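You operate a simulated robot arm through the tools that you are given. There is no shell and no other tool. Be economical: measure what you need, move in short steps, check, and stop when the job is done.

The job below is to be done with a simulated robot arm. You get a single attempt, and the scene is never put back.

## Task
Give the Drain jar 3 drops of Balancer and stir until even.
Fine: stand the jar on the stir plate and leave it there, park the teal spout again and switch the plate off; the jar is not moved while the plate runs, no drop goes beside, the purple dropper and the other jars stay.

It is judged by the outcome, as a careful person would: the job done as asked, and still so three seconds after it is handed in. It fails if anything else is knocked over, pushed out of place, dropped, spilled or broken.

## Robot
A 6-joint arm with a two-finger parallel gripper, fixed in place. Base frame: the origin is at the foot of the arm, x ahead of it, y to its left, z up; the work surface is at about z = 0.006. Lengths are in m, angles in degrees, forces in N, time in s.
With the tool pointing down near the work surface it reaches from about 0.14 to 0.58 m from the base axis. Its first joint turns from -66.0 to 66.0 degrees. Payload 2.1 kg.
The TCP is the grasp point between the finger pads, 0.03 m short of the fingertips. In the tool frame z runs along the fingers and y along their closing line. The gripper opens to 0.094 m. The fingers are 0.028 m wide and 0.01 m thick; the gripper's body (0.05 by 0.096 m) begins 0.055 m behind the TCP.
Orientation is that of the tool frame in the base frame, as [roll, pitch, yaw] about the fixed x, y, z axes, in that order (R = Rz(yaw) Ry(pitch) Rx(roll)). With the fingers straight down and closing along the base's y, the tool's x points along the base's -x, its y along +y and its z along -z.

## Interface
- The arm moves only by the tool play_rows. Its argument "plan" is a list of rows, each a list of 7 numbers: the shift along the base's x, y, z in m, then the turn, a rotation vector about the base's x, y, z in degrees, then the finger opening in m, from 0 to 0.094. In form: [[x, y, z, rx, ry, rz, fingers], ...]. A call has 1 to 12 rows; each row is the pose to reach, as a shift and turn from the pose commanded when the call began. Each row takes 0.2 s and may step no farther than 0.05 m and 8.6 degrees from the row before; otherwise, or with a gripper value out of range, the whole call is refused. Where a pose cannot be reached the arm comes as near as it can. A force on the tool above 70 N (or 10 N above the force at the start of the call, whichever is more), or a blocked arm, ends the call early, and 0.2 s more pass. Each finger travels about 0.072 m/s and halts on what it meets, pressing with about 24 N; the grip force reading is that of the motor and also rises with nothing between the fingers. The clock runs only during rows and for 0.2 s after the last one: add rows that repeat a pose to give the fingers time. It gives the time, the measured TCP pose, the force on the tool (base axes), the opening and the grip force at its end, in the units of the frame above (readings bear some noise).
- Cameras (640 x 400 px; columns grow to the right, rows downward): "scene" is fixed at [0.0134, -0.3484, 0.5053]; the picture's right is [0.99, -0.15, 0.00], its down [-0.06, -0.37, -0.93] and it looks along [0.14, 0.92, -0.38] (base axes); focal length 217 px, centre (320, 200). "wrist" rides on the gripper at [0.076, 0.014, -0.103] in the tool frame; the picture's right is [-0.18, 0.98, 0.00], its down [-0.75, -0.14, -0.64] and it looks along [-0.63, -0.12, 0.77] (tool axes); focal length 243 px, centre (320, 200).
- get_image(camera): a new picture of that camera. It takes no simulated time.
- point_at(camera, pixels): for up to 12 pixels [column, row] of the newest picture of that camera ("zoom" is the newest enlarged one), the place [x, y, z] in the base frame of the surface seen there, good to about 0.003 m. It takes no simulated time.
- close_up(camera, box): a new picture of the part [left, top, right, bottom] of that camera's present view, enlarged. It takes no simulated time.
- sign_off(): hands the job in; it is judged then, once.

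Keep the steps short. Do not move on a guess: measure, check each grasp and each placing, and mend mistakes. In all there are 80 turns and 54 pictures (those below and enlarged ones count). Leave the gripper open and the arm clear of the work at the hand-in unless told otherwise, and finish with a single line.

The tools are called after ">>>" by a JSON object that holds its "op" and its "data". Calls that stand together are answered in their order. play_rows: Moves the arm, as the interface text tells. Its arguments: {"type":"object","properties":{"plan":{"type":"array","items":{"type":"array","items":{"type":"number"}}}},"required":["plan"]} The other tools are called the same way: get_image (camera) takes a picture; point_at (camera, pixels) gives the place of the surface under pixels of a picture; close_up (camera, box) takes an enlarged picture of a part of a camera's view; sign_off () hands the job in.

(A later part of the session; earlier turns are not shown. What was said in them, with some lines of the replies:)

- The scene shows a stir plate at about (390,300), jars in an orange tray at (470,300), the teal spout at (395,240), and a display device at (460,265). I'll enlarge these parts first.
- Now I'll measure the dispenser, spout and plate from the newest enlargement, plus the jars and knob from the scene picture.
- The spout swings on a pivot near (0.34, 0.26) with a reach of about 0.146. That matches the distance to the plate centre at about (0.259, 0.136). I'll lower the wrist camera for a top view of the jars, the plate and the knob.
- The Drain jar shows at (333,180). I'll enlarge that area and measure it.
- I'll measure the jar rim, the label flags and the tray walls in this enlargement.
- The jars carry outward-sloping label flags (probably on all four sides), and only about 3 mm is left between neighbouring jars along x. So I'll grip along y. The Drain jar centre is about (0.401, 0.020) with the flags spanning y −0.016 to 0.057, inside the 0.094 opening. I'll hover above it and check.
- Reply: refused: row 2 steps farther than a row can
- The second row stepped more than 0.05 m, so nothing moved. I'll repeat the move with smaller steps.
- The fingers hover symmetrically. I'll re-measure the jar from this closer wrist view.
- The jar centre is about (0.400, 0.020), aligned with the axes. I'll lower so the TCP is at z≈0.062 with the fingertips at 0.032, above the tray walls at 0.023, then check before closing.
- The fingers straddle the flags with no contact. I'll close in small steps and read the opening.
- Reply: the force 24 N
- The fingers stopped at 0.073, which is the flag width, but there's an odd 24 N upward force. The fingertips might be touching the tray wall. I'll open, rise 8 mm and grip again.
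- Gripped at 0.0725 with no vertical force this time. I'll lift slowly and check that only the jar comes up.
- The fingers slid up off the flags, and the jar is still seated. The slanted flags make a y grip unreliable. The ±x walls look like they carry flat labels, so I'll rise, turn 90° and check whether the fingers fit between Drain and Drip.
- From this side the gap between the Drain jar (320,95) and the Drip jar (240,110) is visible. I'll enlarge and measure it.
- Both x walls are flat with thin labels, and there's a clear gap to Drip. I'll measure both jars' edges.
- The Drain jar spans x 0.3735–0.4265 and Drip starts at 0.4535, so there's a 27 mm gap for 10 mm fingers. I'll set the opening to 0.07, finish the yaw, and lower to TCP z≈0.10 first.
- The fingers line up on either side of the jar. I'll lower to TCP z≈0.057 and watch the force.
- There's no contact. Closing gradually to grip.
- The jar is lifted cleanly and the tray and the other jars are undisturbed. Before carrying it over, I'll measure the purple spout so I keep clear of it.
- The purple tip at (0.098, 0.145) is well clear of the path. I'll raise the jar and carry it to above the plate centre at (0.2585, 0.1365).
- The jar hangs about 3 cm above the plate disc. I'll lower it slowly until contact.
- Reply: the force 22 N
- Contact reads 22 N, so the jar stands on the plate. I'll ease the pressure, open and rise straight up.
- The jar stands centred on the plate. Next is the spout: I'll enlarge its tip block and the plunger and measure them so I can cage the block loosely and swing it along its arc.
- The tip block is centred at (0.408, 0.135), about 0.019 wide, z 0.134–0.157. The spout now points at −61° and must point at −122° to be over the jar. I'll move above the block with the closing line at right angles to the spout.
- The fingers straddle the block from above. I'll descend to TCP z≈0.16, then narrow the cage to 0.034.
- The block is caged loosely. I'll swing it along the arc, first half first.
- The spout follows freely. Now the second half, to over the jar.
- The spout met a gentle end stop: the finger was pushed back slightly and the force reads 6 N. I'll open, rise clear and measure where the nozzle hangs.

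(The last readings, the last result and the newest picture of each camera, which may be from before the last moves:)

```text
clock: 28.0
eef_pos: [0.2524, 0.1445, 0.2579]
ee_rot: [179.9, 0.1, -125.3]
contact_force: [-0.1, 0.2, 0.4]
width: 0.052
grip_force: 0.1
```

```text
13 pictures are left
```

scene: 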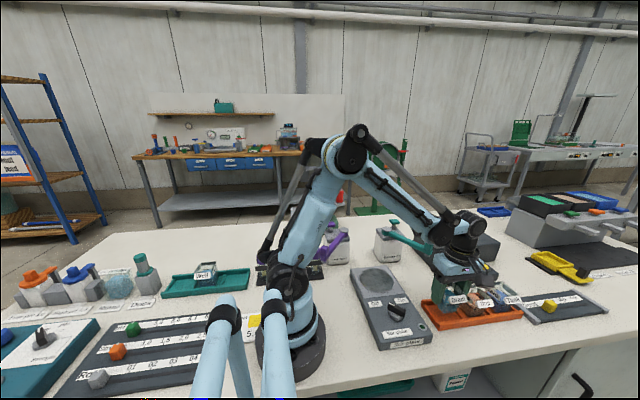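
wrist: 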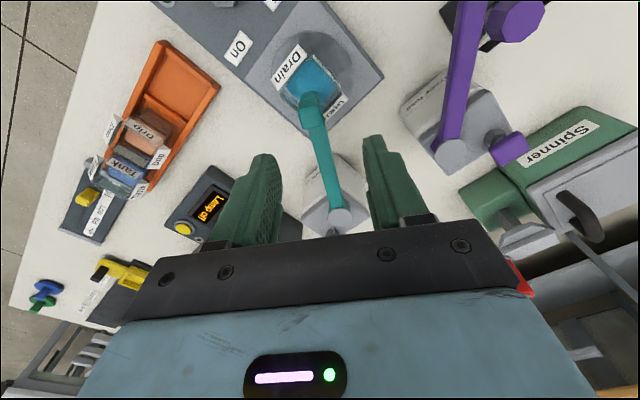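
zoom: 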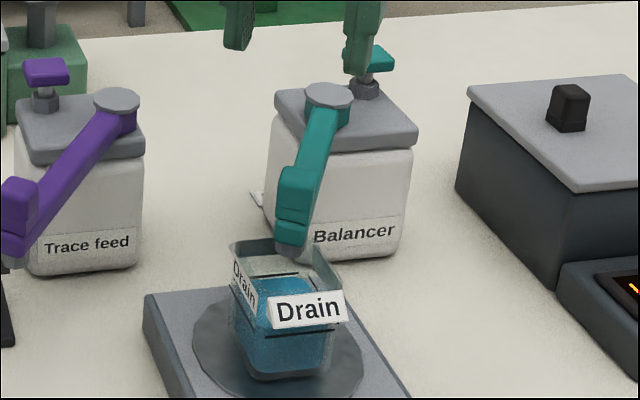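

>>> {"op": "point_at", "data": {"camera": "zoom", "pixels": [[293, 250], [295, 180], [292, 215], [330, 92], [378, 58], [366, 90], [285, 245], [240, 248], [330, 250], [305, 315]]}}

>>> {"op": "point_at", "data": {"camera": "wrist", "pixels": [[309, 99], [306, 108], [340, 218], [298, 70], [340, 98], [318, 66]]}}

```text
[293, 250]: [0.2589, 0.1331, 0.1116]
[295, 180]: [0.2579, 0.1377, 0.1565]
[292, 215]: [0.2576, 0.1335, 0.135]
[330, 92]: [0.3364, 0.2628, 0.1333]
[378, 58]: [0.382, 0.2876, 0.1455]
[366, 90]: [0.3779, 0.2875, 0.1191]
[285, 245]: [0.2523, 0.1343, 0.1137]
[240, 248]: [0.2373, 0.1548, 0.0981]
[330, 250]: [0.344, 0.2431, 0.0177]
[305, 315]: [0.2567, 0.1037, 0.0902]
```

```text
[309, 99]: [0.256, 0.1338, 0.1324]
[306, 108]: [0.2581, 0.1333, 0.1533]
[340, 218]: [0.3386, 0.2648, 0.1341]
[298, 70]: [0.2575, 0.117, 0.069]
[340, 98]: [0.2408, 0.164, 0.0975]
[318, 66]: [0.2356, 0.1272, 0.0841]
```

The nozzle hangs at about (0.258, 0.136), over the jar's centre. Next I'll close the fingers and hover over the plunger head at about (0.377, 0.289), top z 0.146.

>>> {"op": "play_rows", "data": {"plan": [[0.026, 0.03, 0, 0, 0, 0, 0.04], [0.052, 0.06, 0, 0, 0, 0, 0.03], [0.078, 0.09, 0, 0, 0, 0, 0.02], [0.104, 0.12, 0, 0, 0, 0, 0.01], [0.124, 0.1445, 0, 0, 0, 0, 0], [0.124, 0.1445, -0.035, 0, 0, 0, 0], [0.124, 0.1445, -0.065, 0, 0, 0, 0], [0.124, 0.1445, -0.065, 0, 0, 0, 0]]}}

>>> {"op": "close_up", "data": {"camera": "scene", "box": [350, 190, 430, 290]}}

```text
clock: 29.8
eef_pos: [0.3783, 0.2892, 0.1928]
ee_rot: [179.8, 0.2, -125.3]
contact_force: [-1.0, -0.2, 0.8]
width: 0.0
grip_force: 24.0
```

```text
4.00 times, centred on (390, 240) of scene
```

zoom: 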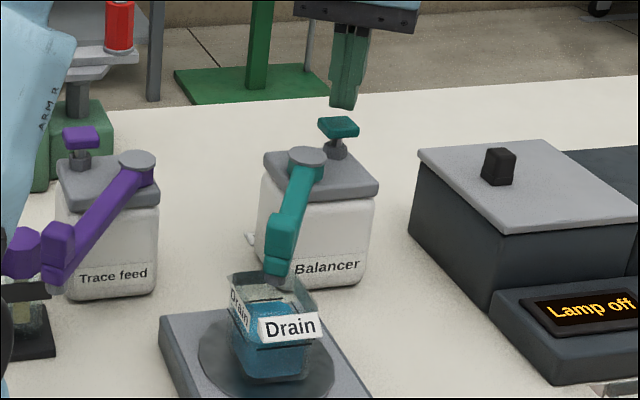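

The closed tips are above the plunger head. I'll lower gently until contact and read the force.

>>> {"op": "play_rows", "data": {"plan": [[0, 0, -0.012, 0, 0, 0, 0], [0, 0, -0.017, 0, 0, 0, 0], [0, 0, -0.02, 0, 0, 0, 0]]}}

```text
clock: 30.6
eef_pos: [0.3771, 0.2876, 0.1722]
ee_rot: [179.9, 0.1, -125.3]
contact_force: [0.6, -0.3, 0.7]
width: 0.0
grip_force: 23.6
```

>>> {"op": "play_rows", "data": {"plan": [[0, 0, -0.002, 0, 0, 0, 0], [0, 0, -0.003, 0, 0, 0, 0]]}}

>>> {"op": "close_up", "data": {"camera": "scene", "box": [350, 200, 410, 290]}}

```text
clock: 31.2
eef_pos: [0.3776, 0.2895, 0.1695]
ee_rot: [179.9, 0.2, -125.3]
contact_force: [-1.0, 0.0, 1.3]
width: 0.0
grip_force: 24.0
```

```text
4.44 times, centred on (380, 245) of scene
```

zoom: 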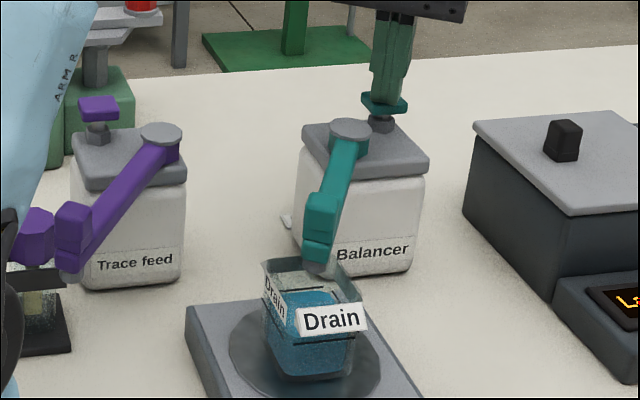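

The head is being pushed down. I'll carry on in one unbroken stroke until it bottoms out, which will be press one.

>>> {"op": "play_rows", "data": {"plan": [[0, 0, -0.0015, 0, 0, 0, 0], [0, 0, -0.003, 0, 0, 0, 0]]}}

>>> {"op": "close_up", "data": {"camera": "scene", "box": [350, 200, 410, 290]}}

```text
clock: 31.8
eef_pos: [0.3782, 0.289, 0.1678]
ee_rot: [180.0, 0.1, -125.3]
contact_force: [0.7, 0.0, 3.2]
width: 0.0
grip_force: 23.8
```

```text
4.44 times, centred on (380, 245) of scene
```

zoom: 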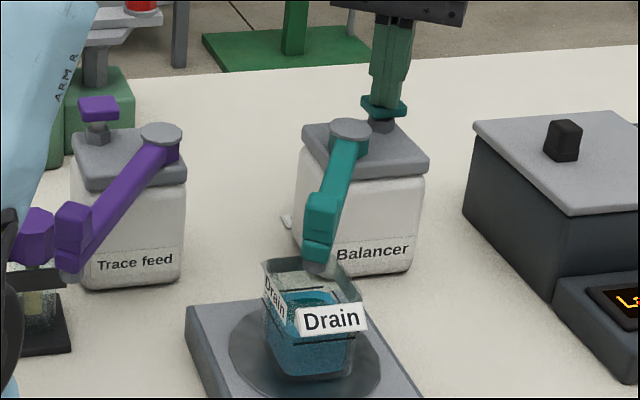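

The liquid now shows a speckled layer, so one drop has fallen into the jar with 3 N on the plunger. I'll let it spring back fully, then press a second time to the same depth and look.

>>> {"op": "play_rows", "data": {"plan": [[0, 0, 0.006, 0, 0, 0, 0], [0, 0, 0.014, 0, 0, 0, 0], [0, 0, 0.014, 0, 0, 0, 0], [0, 0, 0.014, 0, 0, 0, 0]]}}

>>> {"op": "play_rows", "data": {"plan": [[0, 0, -0.006, 0, 0, 0, 0], [0, 0, -0.011, 0, 0, 0, 0], [0, 0, -0.014, 0, 0, 0, 0], [0, 0, -0.014, 0, 0, 0, 0]]}}

>>> {"op": "close_up", "data": {"camera": "scene", "box": [350, 200, 410, 290]}}

```text
clock: 32.8
eef_pos: [0.3775, 0.2883, 0.1811]
ee_rot: [179.8, 0.1, -125.4]
contact_force: [0.4, -0.5, 0.3]
width: 0.0
grip_force: 24.4
```

```text
clock: 33.8
eef_pos: [0.3776, 0.289, 0.1673]
ee_rot: [179.9, 0.2, -125.3]
contact_force: [-1.3, -0.1, 1.9]
width: 0.0
grip_force: 23.8
```

```text
4.44 times, centred on (380, 245) of scene
```

zoom: 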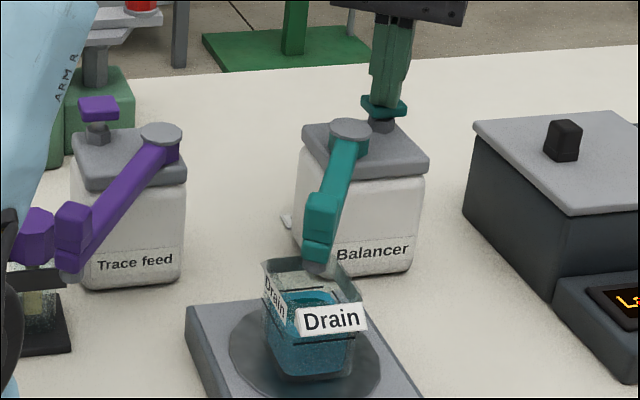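

Press two is done to the same depth. I'll take a tight view of the jar for reference.

>>> {"op": "close_up", "data": {"camera": "scene", "box": [368, 252, 392, 288]}}

```text
11.11 times, centred on (380, 270) of scene
```

zoom: 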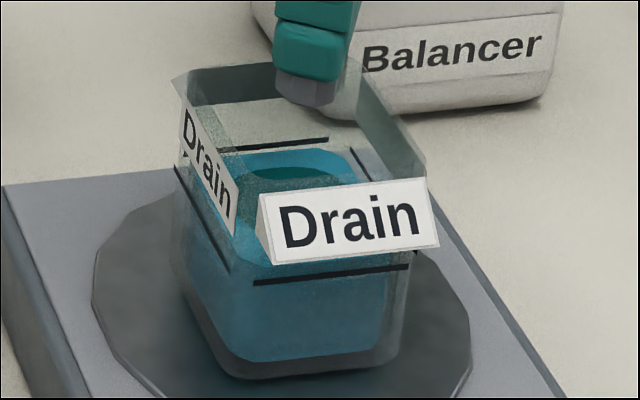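

A dark green pool of Balancer lies on the surface. Now I'll release and make the third press, then compare the pool.

>>> {"op": "play_rows", "data": {"plan": [[0, 0, 0.006, 0, 0, 0, 0], [0, 0, 0.014, 0, 0, 0, 0], [0, 0, 0.014, 0, 0, 0, 0], [0, 0, 0.014, 0, 0, 0, 0]]}}

>>> {"op": "play_rows", "data": {"plan": [[0, 0, -0.006, 0, 0, 0, 0], [0, 0, -0.011, 0, 0, 0, 0], [0, 0, -0.014, 0, 0, 0, 0], [0, 0, -0.014, 0, 0, 0, 0]]}}

>>> {"op": "close_up", "data": {"camera": "scene", "box": [368, 252, 392, 288]}}

```text
clock: 34.8
eef_pos: [0.3774, 0.2881, 0.1814]
ee_rot: [179.9, 0.1, -125.4]
contact_force: [0.8, -0.3, -0.6]
width: 0.0
grip_force: 23.7
```

```text
clock: 35.8
eef_pos: [0.3776, 0.2883, 0.1657]
ee_rot: [179.9, 0.2, -125.3]
contact_force: [0.1, -1.2, 2.6]
width: 0.0
grip_force: 23.8
```

```text
11.11 times, centred on (380, 270) of scene
```

zoom: 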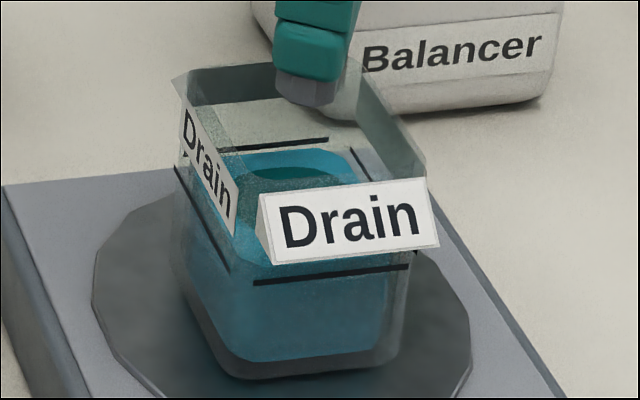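

The pool matches and the bulk colour moved slightly toward green. All three strokes were identical in depth and released fully between, so 3 drops are in. Now I'll release, rise and return to the hover pose above the spout block.

>>> {"op": "play_rows", "data": {"plan": [[0, 0, 0.03, 0, 0, 0, 0], [0, 0, 0.06, 0, 0, 0, 0], [0, 0, 0.091, 0, 0, 0, 0.01], [-0.026, -0.03, 0.091, 0, 0, 0, 0.02], [-0.052, -0.06, 0.091, 0, 0, 0, 0.03], [-0.078, -0.09, 0.091, 0, 0, 0, 0.04], [-0.104, -0.12, 0.091, 0, 0, 0, 0.05], [-0.124, -0.1445, 0.091, 0, 0, 0, 0.052], [-0.124, -0.1445, 0.091, 0, 0, 0, 0.052]]}}

>>> {"op": "play_rows", "data": {"plan": [[0, 0, -0.04, 0, 0, 0, 0.052], [0, 0, -0.07, 0, 0, 0, 0.052], [0, 0, -0.1, 0, 0, 0, 0.052], [0, 0, -0.1, 0, 0, 0, 0.044], [0, 0, -0.1, 0, 0, 0, 0.038], [0, 0, -0.1, 0, 0, 0, 0.038]]}}

>>> {"op": "close_up", "data": {"camera": "wrist", "box": [180, 60, 460, 260]}}

```text
clock: 37.8
eef_pos: [0.254, 0.1443, 0.2573]
ee_rot: [179.9, 0.2, -125.3]
contact_force: [0.0, -0.1, 0.4]
width: 0.0521
grip_force: 0.1
```

```text
clock: 39.2
eef_pos: [0.2553, 0.1445, 0.1569]
ee_rot: [179.9, 0.1, -125.3]
contact_force: [0.8, -0.9, -0.2]
width: 0.0385
grip_force: 0.1
```

```text
2.00 times, centred on (320, 160) of wrist
```

zoom: 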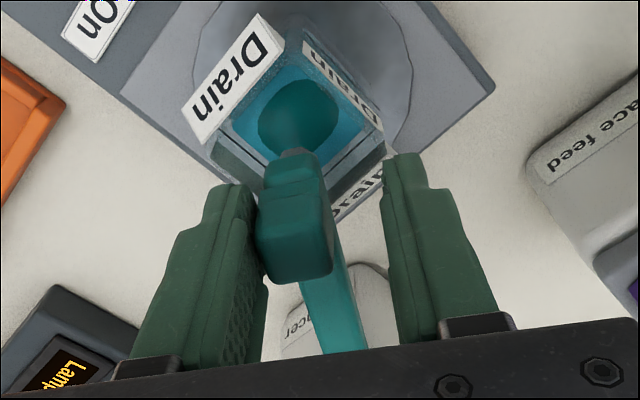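

The cage is round the block again and a clear Balancer pool shows in the jar. I'll swing the spout back to its parked direction.

>>> {"op": "play_rows", "data": {"plan": [[0.0137, -0.0087, 0, 0, 0, 6.4, 0.038], [0.0284, -0.0158, 0, 0, 0, 12.8, 0.034], [0.0438, -0.0213, 0, 0, 0, 19.2, 0.034], [0.0597, -0.025, 0, 0, 0, 25.6, 0.034], [0.0759, -0.0268, 0, 0, 0, 32, 0.034], [0.0922, -0.0269, 0, 0, 0, 38.4, 0.034], [0.1084, -0.0252, 0, 0, 0, 44.8, 0.034], [0.1243, -0.0216, 0, 0, 0, 51.2, 0.034], [0.1398, -0.0163, 0, 0, 0, 57.6, 0.034], [0.1545, -0.0093, 0, 0, 0, 64, 0.034], [0.1616, -0.0052, 0, 0, 0, 67.2, 0.034], [0.1616, -0.0052, 0, 0, 0, 67.2, 0.034]]}}

```text
clock: 41.8
eef_pos: [0.4155, 0.14, 0.1587]
ee_rot: [180.0, 0.0, -58.0]
contact_force: [0.3, -0.4, -1.1]
width: 0.0338
grip_force: 0.0
```

No stop was felt. I'll open, rise and measure where the block ended up.

>>> {"op": "play_rows", "data": {"plan": [[0, 0, 0, 0, 0, 0, 0.044], [0, 0, 0, 0, 0, 0, 0.052], [0, 0, 0.03, 0, 0, 0, 0.052], [0, 0, 0.07, 0, 0, 0, 0.052], [0, 0, 0.1, 0, 0, 0, 0.052]]}}

>>> {"op": "get_image", "data": {"camera": "scene"}}

>>> {"op": "point_at", "data": {"camera": "scene", "pixels": [[428, 240], [428, 246], [428, 251], [426, 240], [430, 241], [408, 234], [388, 228], [397, 309], [390, 306], [402, 312]]}}

```text
clock: 43.0
eef_pos: [0.4148, 0.1388, 0.2589]
ee_rot: [180.0, 0.1, -58.1]
contact_force: [0.3, -0.3, 0.1]
width: 0.0522
grip_force: 0.1
```

```text
5 pictures are left
```

scene: 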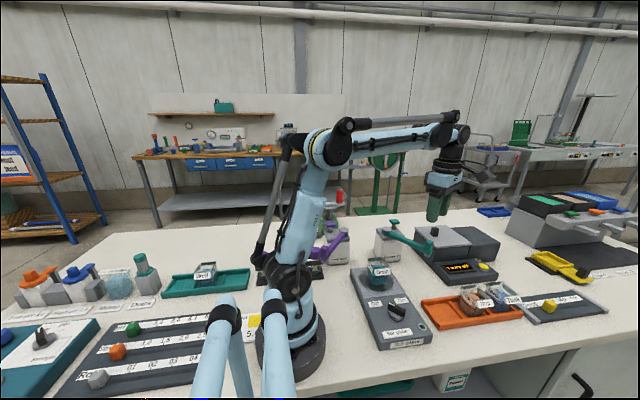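

```text
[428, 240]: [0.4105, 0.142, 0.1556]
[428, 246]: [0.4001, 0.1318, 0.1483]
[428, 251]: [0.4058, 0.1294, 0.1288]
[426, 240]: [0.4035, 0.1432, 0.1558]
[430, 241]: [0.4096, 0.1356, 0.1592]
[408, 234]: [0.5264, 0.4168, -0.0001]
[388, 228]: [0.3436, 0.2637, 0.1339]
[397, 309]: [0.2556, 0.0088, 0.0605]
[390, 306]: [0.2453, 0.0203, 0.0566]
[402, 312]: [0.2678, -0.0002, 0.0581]
```

The spout is back where it was parked. Now the knob: its centre is (0.2565, 0.010) and the bar heading is about 135° (Off), with On at about 45°. I'll go above it with the closing line across the bar.

>>> {"op": "play_rows", "data": {"plan": [[-0.032, -0.026, 0, 0, 0, 2.6, 0.05], [-0.064, -0.052, 0, 0, 0, 5.2, 0.05], [-0.096, -0.078, 0, 0, 0, 7.8, 0.05], [-0.128, -0.104, 0, 0, 0, 10.4, 0.05], [-0.1585, -0.1295, 0, 0, 0, 13, 0.05], [-0.1585, -0.1295, -0.045, 0, 0, 13, 0.05], [-0.1585, -0.1295, -0.09, 0, 0, 13, 0.05], [-0.1585, -0.1295, -0.13, 0, 0, 13, 0.045], [-0.1585, -0.1295, -0.15, 0, 0, 13, 0.045], [-0.1585, -0.1295, -0.15, 0, 0, 13, 0.045]]}}

>>> {"op": "close_up", "data": {"camera": "wrist", "box": [160, 40, 480, 250]}}

```text
clock: 45.2
eef_pos: [0.2562, 0.009, 0.1092]
ee_rot: [179.8, 0.1, -45.2]
contact_force: [-0.5, 0.7, 0.7]
width: 0.0452
grip_force: 0.1
```

```text
1.90 times, centred on (320, 145) of wrist
```

zoom: 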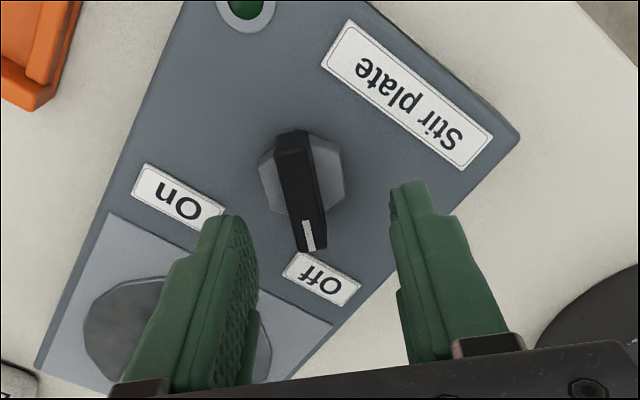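

The bar lies between the fingers. I'll measure its ends before closing.

>>> {"op": "point_at", "data": {"camera": "zoom", "pixels": [[290, 140], [300, 190], [310, 235], [285, 180], [318, 190], [265, 175], [335, 170]]}}

```text
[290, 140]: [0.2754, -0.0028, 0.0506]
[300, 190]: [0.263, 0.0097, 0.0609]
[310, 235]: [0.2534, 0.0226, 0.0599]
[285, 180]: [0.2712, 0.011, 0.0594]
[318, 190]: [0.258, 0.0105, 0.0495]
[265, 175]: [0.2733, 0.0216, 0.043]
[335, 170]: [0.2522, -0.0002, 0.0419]
```

By geometry the bar's centre is about (0.263, 0.0105), 7 mm off the tool axis, and its heading matches. I'll correct, lower and close on it gently.

>>> {"op": "play_rows", "data": {"plan": [[0.0068, 0.0015, 0, 0, 0, 0, 0.045], [0.0068, 0.0015, -0.02, 0, 0, 0, 0.045], [0.0068, 0.0015, -0.032, 0, 0, 0, 0.045], [0.0068, 0.0015, -0.032, 0, 0, 0, 0.035], [0.0068, 0.0015, -0.032, 0, 0, 0, 0.025], [0.0068, 0.0015, -0.032, 0, 0, 0, 0.015], [0.0068, 0.0015, -0.032, 0, 0, 0, 0.005], [0.0068, 0.0015, -0.032, 0, 0, 0, 0.005]]}}

```text
clock: 47.0
eef_pos: [0.263, 0.0124, 0.0761]
ee_rot: [179.9, 0.1, -45.1]
contact_force: [2.2, -1.1, -6.4]
width: 0.0117
grip_force: 45.4
```

The bar is gripped at 0.0117. I'll turn 90° clockwise toward On.

>>> {"op": "play_rows", "data": {"plan": [[0, 0, 0, 0, 0, -8, 0.005], [0, 0, 0, 0, 0, -16, 0.005], [0, 0, 0, 0, 0, -24, 0.005], [0, 0, 0, 0, 0, -32, 0.005], [0, 0, 0, 0, 0, -40, 0.005], [0, 0, 0, 0, 0, -48, 0.005], [0, 0, 0, 0, 0, -56, 0.005], [0, 0, 0, 0, 0, -64, 0.005], [0, 0, 0, 0, 0, -72, 0.005], [0, 0, 0, 0, 0, -80, 0.005], [0, 0, 0, 0, 0, -88, 0.005], [0, 0, 0, 0, 0, -90, 0.005]]}}

>>> {"op": "get_image", "data": {"camera": "scene"}}

```text
clock: 49.6
eef_pos: [0.2582, 0.0124, 0.0756]
ee_rot: [179.0, -0.8, -135.1]
contact_force: [-52.3, 8.5, -0.5]
width: 0.0117
grip_force: 45.1
```

```text
3 pictures are left
```

scene: 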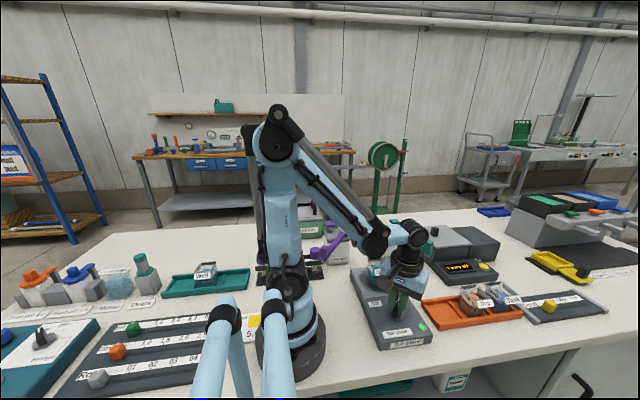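

The plate's lamp is lit green at (421,327), so the plate is on. The 52 N sideways force says I gripped about 5 mm off the knob axis, so I'll shift −6 mm in x to relieve it and wait while it stirs.

>>> {"op": "play_rows", "data": {"plan": [[-0.003, 0, 0, 0, 0, 0, 0.005], [-0.006, 0.0, 0, 0, 0, 0, 0.005], [-0.006, 0, 0, 0, 0, 0, 0.005]]}}

```text
clock: 50.4
eef_pos: [0.2579, 0.0125, 0.0759]
ee_rot: [179.7, 0.3, -135.1]
contact_force: [-8.1, 23.4, -21.6]
width: 0.0118
grip_force: 45.4
```

Much of the strain is gone. I'll open the fingers a little in place so nothing presses on the knob, and wait.

>>> {"op": "play_rows", "data": {"plan": [[0, 0, 0, 0, 0, 0, 0.015], [0, 0, 0, 0, 0, 0, 0.03], [0, 0, 0, 0, 0, 0, 0.03], [0, 0, 0, 0, 0, 0, 0.03], [0, 0, 0, 0, 0, 0, 0.03], [0, 0, 0, 0, 0, 0, 0.03], [0, 0, 0, 0, 0, 0, 0.03], [0, 0, 0, 0, 0, 0, 0.03], [0, 0, 0, 0, 0, 0, 0.03], [0, 0, 0, 0, 0, 0, 0.03], [0, 0, 0, 0, 0, 0, 0.03], [0, 0, 0, 0, 0, 0, 0.03]]}}

>>> {"op": "play_rows", "data": {"plan": [[0, 0, 0, 0, 0, 0, 0.03], [0, 0, 0, 0, 0, 0, 0.03], [0, 0, 0, 0, 0, 0, 0.03], [0, 0, 0, 0, 0, 0, 0.03], [0, 0, 0, 0, 0, 0, 0.03], [0, 0, 0, 0, 0, 0, 0.03], [0, 0, 0, 0, 0, 0, 0.03], [0, 0, 0, 0, 0, 0, 0.03], [0, 0, 0, 0, 0, 0, 0.03], [0, 0, 0, 0, 0, 0, 0.03], [0, 0, 0, 0, 0, 0, 0.03], [0, 0, 0, 0, 0, 0, 0.03]]}}

>>> {"op": "play_rows", "data": {"plan": [[0, 0, 0, 0, 0, 0, 0.03], [0, 0, 0, 0, 0, 0, 0.03], [0, 0, 0, 0, 0, 0, 0.03], [0, 0, 0, 0, 0, 0, 0.03], [0, 0, 0, 0, 0, 0, 0.03], [0, 0, 0, 0, 0, 0, 0.03], [0, 0, 0, 0, 0, 0, 0.03], [0, 0, 0, 0, 0, 0, 0.03], [0, 0, 0, 0, 0, 0, 0.03], [0, 0, 0, 0, 0, 0, 0.03], [0, 0, 0, 0, 0, 0, 0.03], [0, 0, 0, 0, 0, 0, 0.03]]}}

>>> {"op": "play_rows", "data": {"plan": [[0, 0, 0, 0, 0, 0, 0.03], [0, 0, 0, 0, 0, 0, 0.03], [0, 0, 0, 0, 0, 0, 0.03], [0, 0, 0, 0, 0, 0, 0.03], [0, 0, 0, 0, 0, 0, 0.03], [0, 0, 0, 0, 0, 0, 0.03], [0, 0, 0, 0, 0, 0, 0.03], [0, 0, 0, 0, 0, 0, 0.03], [0, 0, 0, 0, 0, 0, 0.03], [0, 0, 0, 0, 0, 0, 0.03], [0, 0, 0, 0, 0, 0, 0.03], [0, 0, 0, 0, 0, 0, 0.03]]}}

>>> {"op": "play_rows", "data": {"plan": [[0, 0, 0, 0, 0, 0, 0.03], [0, 0, 0, 0, 0, 0, 0.03], [0, 0, 0, 0, 0, 0, 0.03], [0, 0, 0, 0, 0, 0, 0.03], [0, 0, 0, 0, 0, 0, 0.03], [0, 0, 0, 0, 0, 0, 0.03], [0, 0, 0, 0, 0, 0, 0.03], [0, 0, 0, 0, 0, 0, 0.03], [0, 0, 0, 0, 0, 0, 0.03], [0, 0, 0, 0, 0, 0, 0.03], [0, 0, 0, 0, 0, 0, 0.03], [0, 0, 0, 0, 0, 0, 0.03]]}}

>>> {"op": "close_up", "data": {"camera": "wrist", "box": [100, 0, 540, 275]}}

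```text
clock: 53.0
eef_pos: [0.2581, 0.0111, 0.0755]
ee_rot: [179.9, 0.0, -135.1]
contact_force: [0.5, -1.6, 0.6]
width: 0.0301
grip_force: 0.0
```

```text
clock: 55.6
eef_pos: [0.2574, 0.0118, 0.0757]
ee_rot: [179.9, 0.1, -135.2]
contact_force: [0.1, -0.7, 0.5]
width: 0.0298
grip_force: 0.1
```

```text
clock: 58.2
eef_pos: [0.2586, 0.0113, 0.0757]
ee_rot: [179.9, 0.1, -135.2]
contact_force: [0.7, 0.8, 0.4]
width: 0.0299
grip_force: 0.0
```

```text
clock: 60.8
eef_pos: [0.2572, 0.0108, 0.0768]
ee_rot: [179.9, 0.1, -135.1]
contact_force: [0.0, -1.2, 0.1]
width: 0.0299
grip_force: 0.1
```

```text
clock: 63.4
eef_pos: [0.2573, 0.0122, 0.076]
ee_rot: [179.9, 0.2, -135.1]
contact_force: [-0.2, 0.3, -0.1]
width: 0.0301
grip_force: 0.0
```

```text
1.45 times, centred on (320, 138) of wrist
```

zoom: 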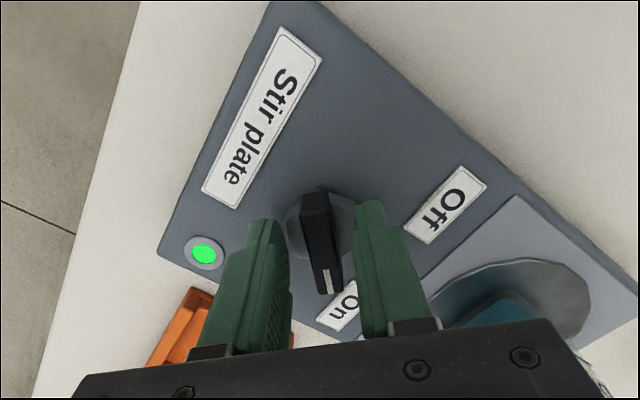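

The lamp is green and the pointer is at On. The jar is mostly hidden from here, so I'll stir about 10 s longer and then look at it with the scene camera.

>>> {"op": "play_rows", "data": {"plan": [[0, 0, 0, 0, 0, 0, 0.03], [0, 0, 0, 0, 0, 0, 0.03], [0, 0, 0, 0, 0, 0, 0.03], [0, 0, 0, 0, 0, 0, 0.03], [0, 0, 0, 0, 0, 0, 0.03], [0, 0, 0, 0, 0, 0, 0.03], [0, 0, 0, 0, 0, 0, 0.03], [0, 0, 0, 0, 0, 0, 0.03], [0, 0, 0, 0, 0, 0, 0.03], [0, 0, 0, 0, 0, 0, 0.03], [0, 0, 0, 0, 0, 0, 0.03], [0, 0, 0, 0, 0, 0, 0.03]]}}

>>> {"op": "play_rows", "data": {"plan": [[0, 0, 0, 0, 0, 0, 0.03], [0, 0, 0, 0, 0, 0, 0.03], [0, 0, 0, 0, 0, 0, 0.03], [0, 0, 0, 0, 0, 0, 0.03], [0, 0, 0, 0, 0, 0, 0.03], [0, 0, 0, 0, 0, 0, 0.03], [0, 0, 0, 0, 0, 0, 0.03], [0, 0, 0, 0, 0, 0, 0.03], [0, 0, 0, 0, 0, 0, 0.03], [0, 0, 0, 0, 0, 0, 0.03], [0, 0, 0, 0, 0, 0, 0.03], [0, 0, 0, 0, 0, 0, 0.03]]}}

>>> {"op": "play_rows", "data": {"plan": [[0, 0, 0, 0, 0, 0, 0.03], [0, 0, 0, 0, 0, 0, 0.03], [0, 0, 0, 0, 0, 0, 0.03], [0, 0, 0, 0, 0, 0, 0.03], [0, 0, 0, 0, 0, 0, 0.03], [0, 0, 0, 0, 0, 0, 0.03], [0, 0, 0, 0, 0, 0, 0.03], [0, 0, 0, 0, 0, 0, 0.03], [0, 0, 0, 0, 0, 0, 0.03], [0, 0, 0, 0, 0, 0, 0.03], [0, 0, 0, 0, 0, 0, 0.03], [0, 0, 0, 0, 0, 0, 0.03]]}}

>>> {"op": "play_rows", "data": {"plan": [[0, 0, 0, 0, 0, 0, 0.03], [0, 0, 0, 0, 0, 0, 0.03], [0, 0, 0.03, 0, 0, 0, 0.03], [0, 0, 0.07, 0, 0, 0, 0.03], [0, 0, 0.11, 0, 0, 0, 0.03], [0, 0, 0.15, 0, 0, 0, 0.03], [0, 0, 0.19, 0, 0, 0, 0.03], [0, 0, 0.19, 0, 0, 0, 0.03]]}}

>>> {"op": "close_up", "data": {"camera": "scene", "box": [350, 245, 440, 335]}}

```text
clock: 66.0
eef_pos: [0.2567, 0.012, 0.0772]
ee_rot: [179.9, 0.1, -135.1]
contact_force: [-0.8, 0.4, 0.6]
width: 0.0299
grip_force: 0.1
```

```text
clock: 68.6
eef_pos: [0.2572, 0.0108, 0.0756]
ee_rot: [-180.0, 0.1, -135.0]
contact_force: [-0.5, 0.1, 0.0]
width: 0.03
grip_force: 0.1
```

```text
clock: 71.2
eef_pos: [0.2576, 0.0104, 0.0757]
ee_rot: [179.9, 0.1, -135.1]
contact_force: [0.3, 0.2, 0.9]
width: 0.03
grip_force: 0.0
```

```text
clock: 73.0
eef_pos: [0.2582, 0.0117, 0.2662]
ee_rot: [179.9, 0.1, -135.0]
contact_force: [1.1, 0.4, 0.0]
width: 0.03
grip_force: 0.0
```

```text
4.44 times, centred on (395, 290) of scene
```

zoom: 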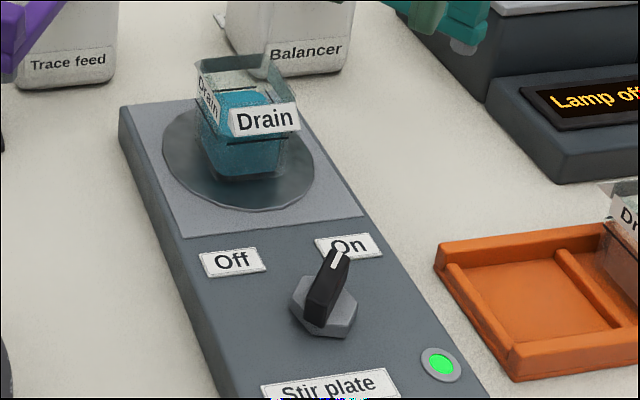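

The liquid is now one even colour with no pool left. I'll measure the knob to grip it on its axis.

>>> {"op": "point_at", "data": {"camera": "zoom", "pixels": [[325, 280], [338, 253], [315, 312], [296, 303], [352, 300], [325, 330]]}}

```text
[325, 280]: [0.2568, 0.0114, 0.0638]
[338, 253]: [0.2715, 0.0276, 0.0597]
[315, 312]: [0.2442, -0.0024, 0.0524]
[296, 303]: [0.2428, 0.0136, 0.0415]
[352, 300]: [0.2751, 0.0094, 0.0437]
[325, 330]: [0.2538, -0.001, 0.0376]
```

The knob axis is about (0.260, 0.0135). I'll descend there, grip and turn back 90° to Off.

>>> {"op": "play_rows", "data": {"plan": [[0.002, 0.002, -0.04, 0, 0, 0, 0.035], [0.002, 0.002, -0.08, 0, 0, 0, 0.035], [0.002, 0.002, -0.12, 0, 0, 0, 0.035], [0.002, 0.002, -0.16, 0, 0, 0, 0.035], [0.002, 0.002, -0.19, 0, 0, 0, 0.035], [0.002, 0.002, -0.19, 0, 0, 0, 0.025], [0.002, 0.002, -0.19, 0, 0, 0, 0.015], [0.002, 0.002, -0.19, 0, 0, 0, 0.005], [0.002, 0.002, -0.19, 0, 0, 0, 0.005]]}}

>>> {"op": "play_rows", "data": {"plan": [[0, 0, 0, 0, 0, 8, 0.005], [0, 0, 0, 0, 0, 16, 0.005], [0, 0, 0, 0, 0, 24, 0.005], [0, 0, 0, 0, 0, 32, 0.005], [0, 0, 0, 0, 0, 40, 0.005], [0, 0, 0, 0, 0, 48, 0.005], [0, 0, 0, 0, 0, 56, 0.005], [0, 0, 0, 0, 0, 64, 0.005], [0, 0, 0, 0, 0, 72, 0.005], [0, 0, 0, 0, 0, 80, 0.005], [0, 0, 0, 0, 0, 88, 0.005], [0, 0, 0, 0, 0, 90, 0.005]]}}

```text
clock: 75.0
eef_pos: [0.2584, 0.0137, 0.076]
ee_rot: [179.7, 0.0, -135.1]
contact_force: [-0.9, 7.4, -16.9]
width: 0.0117
grip_force: 45.0
```

```text
clock: 77.6
eef_pos: [0.2614, 0.0129, 0.0762]
ee_rot: [-179.7, -0.3, -45.0]
contact_force: [30.6, -9.2, -12.8]
width: 0.0118
grip_force: 45.1
```

The knob was turned the full 90°. I'll open, rise clear and use the last picture for a final check.

>>> {"op": "play_rows", "data": {"plan": [[0, 0, 0, 0, 0, 0, 0.015], [0, 0, 0, 0, 0, 0, 0.03], [0, 0, 0, 0, 0, 0, 0.045], [0, 0, 0.04, 0, 0, 0, 0.05], [0, 0, 0.08, 0, 0, 0, 0.06], [0, 0, 0.12, 0, 0, 0, 0.07], [0, 0, 0.16, 0, 0, 0, 0.08], [0, 0, 0.2, 0, 0, 0, 0.09], [0, 0, 0.23, 0, 0, 0, 0.094], [0, 0, 0.23, 0, 0, 0, 0.094]]}}

>>> {"op": "close_up", "data": {"camera": "scene", "box": [310, 205, 510, 335]}}

```text
clock: 79.8
eef_pos: [0.2596, 0.0128, 0.3056]
ee_rot: [179.9, 0.1, -45.1]
contact_force: [1.1, -0.6, -0.1]
width: 0.094
grip_force: 0.1
```

```text
3.08 times, centred on (410, 270) of scene
```

zoom: 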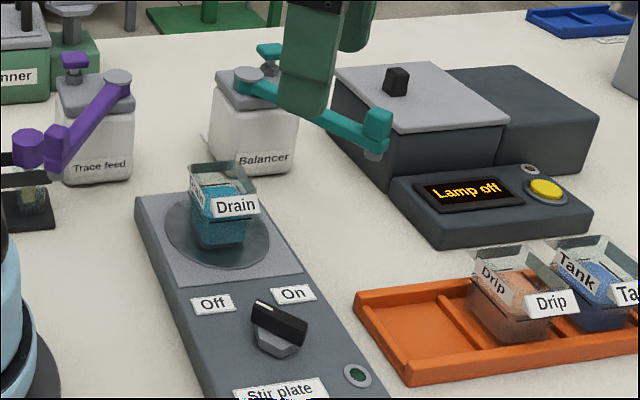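

The lamp is dark, the pointer is at Off and the jar stands on the plate. One last measurement of the parked spout block, without a new picture.

>>> {"op": "point_at", "data": {"camera": "zoom", "pixels": [[379, 112], [368, 115], [391, 113], [382, 120], [374, 153], [222, 205]]}}

```text
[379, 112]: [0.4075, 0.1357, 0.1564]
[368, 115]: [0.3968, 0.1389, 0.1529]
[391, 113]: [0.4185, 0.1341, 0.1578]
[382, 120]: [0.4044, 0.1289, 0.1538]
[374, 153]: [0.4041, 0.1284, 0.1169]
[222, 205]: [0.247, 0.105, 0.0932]
```

The block is at (0.408, 0.135), the same as at the start. Everything is in place, so I'm handing in.

>>> {"op": "sign_off", "data": {}}

```text
The job is handed in.
```

The Drain jar stands on the stir plate with 3 plunger presses of Balancer stirred to an even colour; I saw the pool form, but counted the drops by the presses. The teal spout is parked, the plate is off, and the other jars and the purple dropper look undisturbed.
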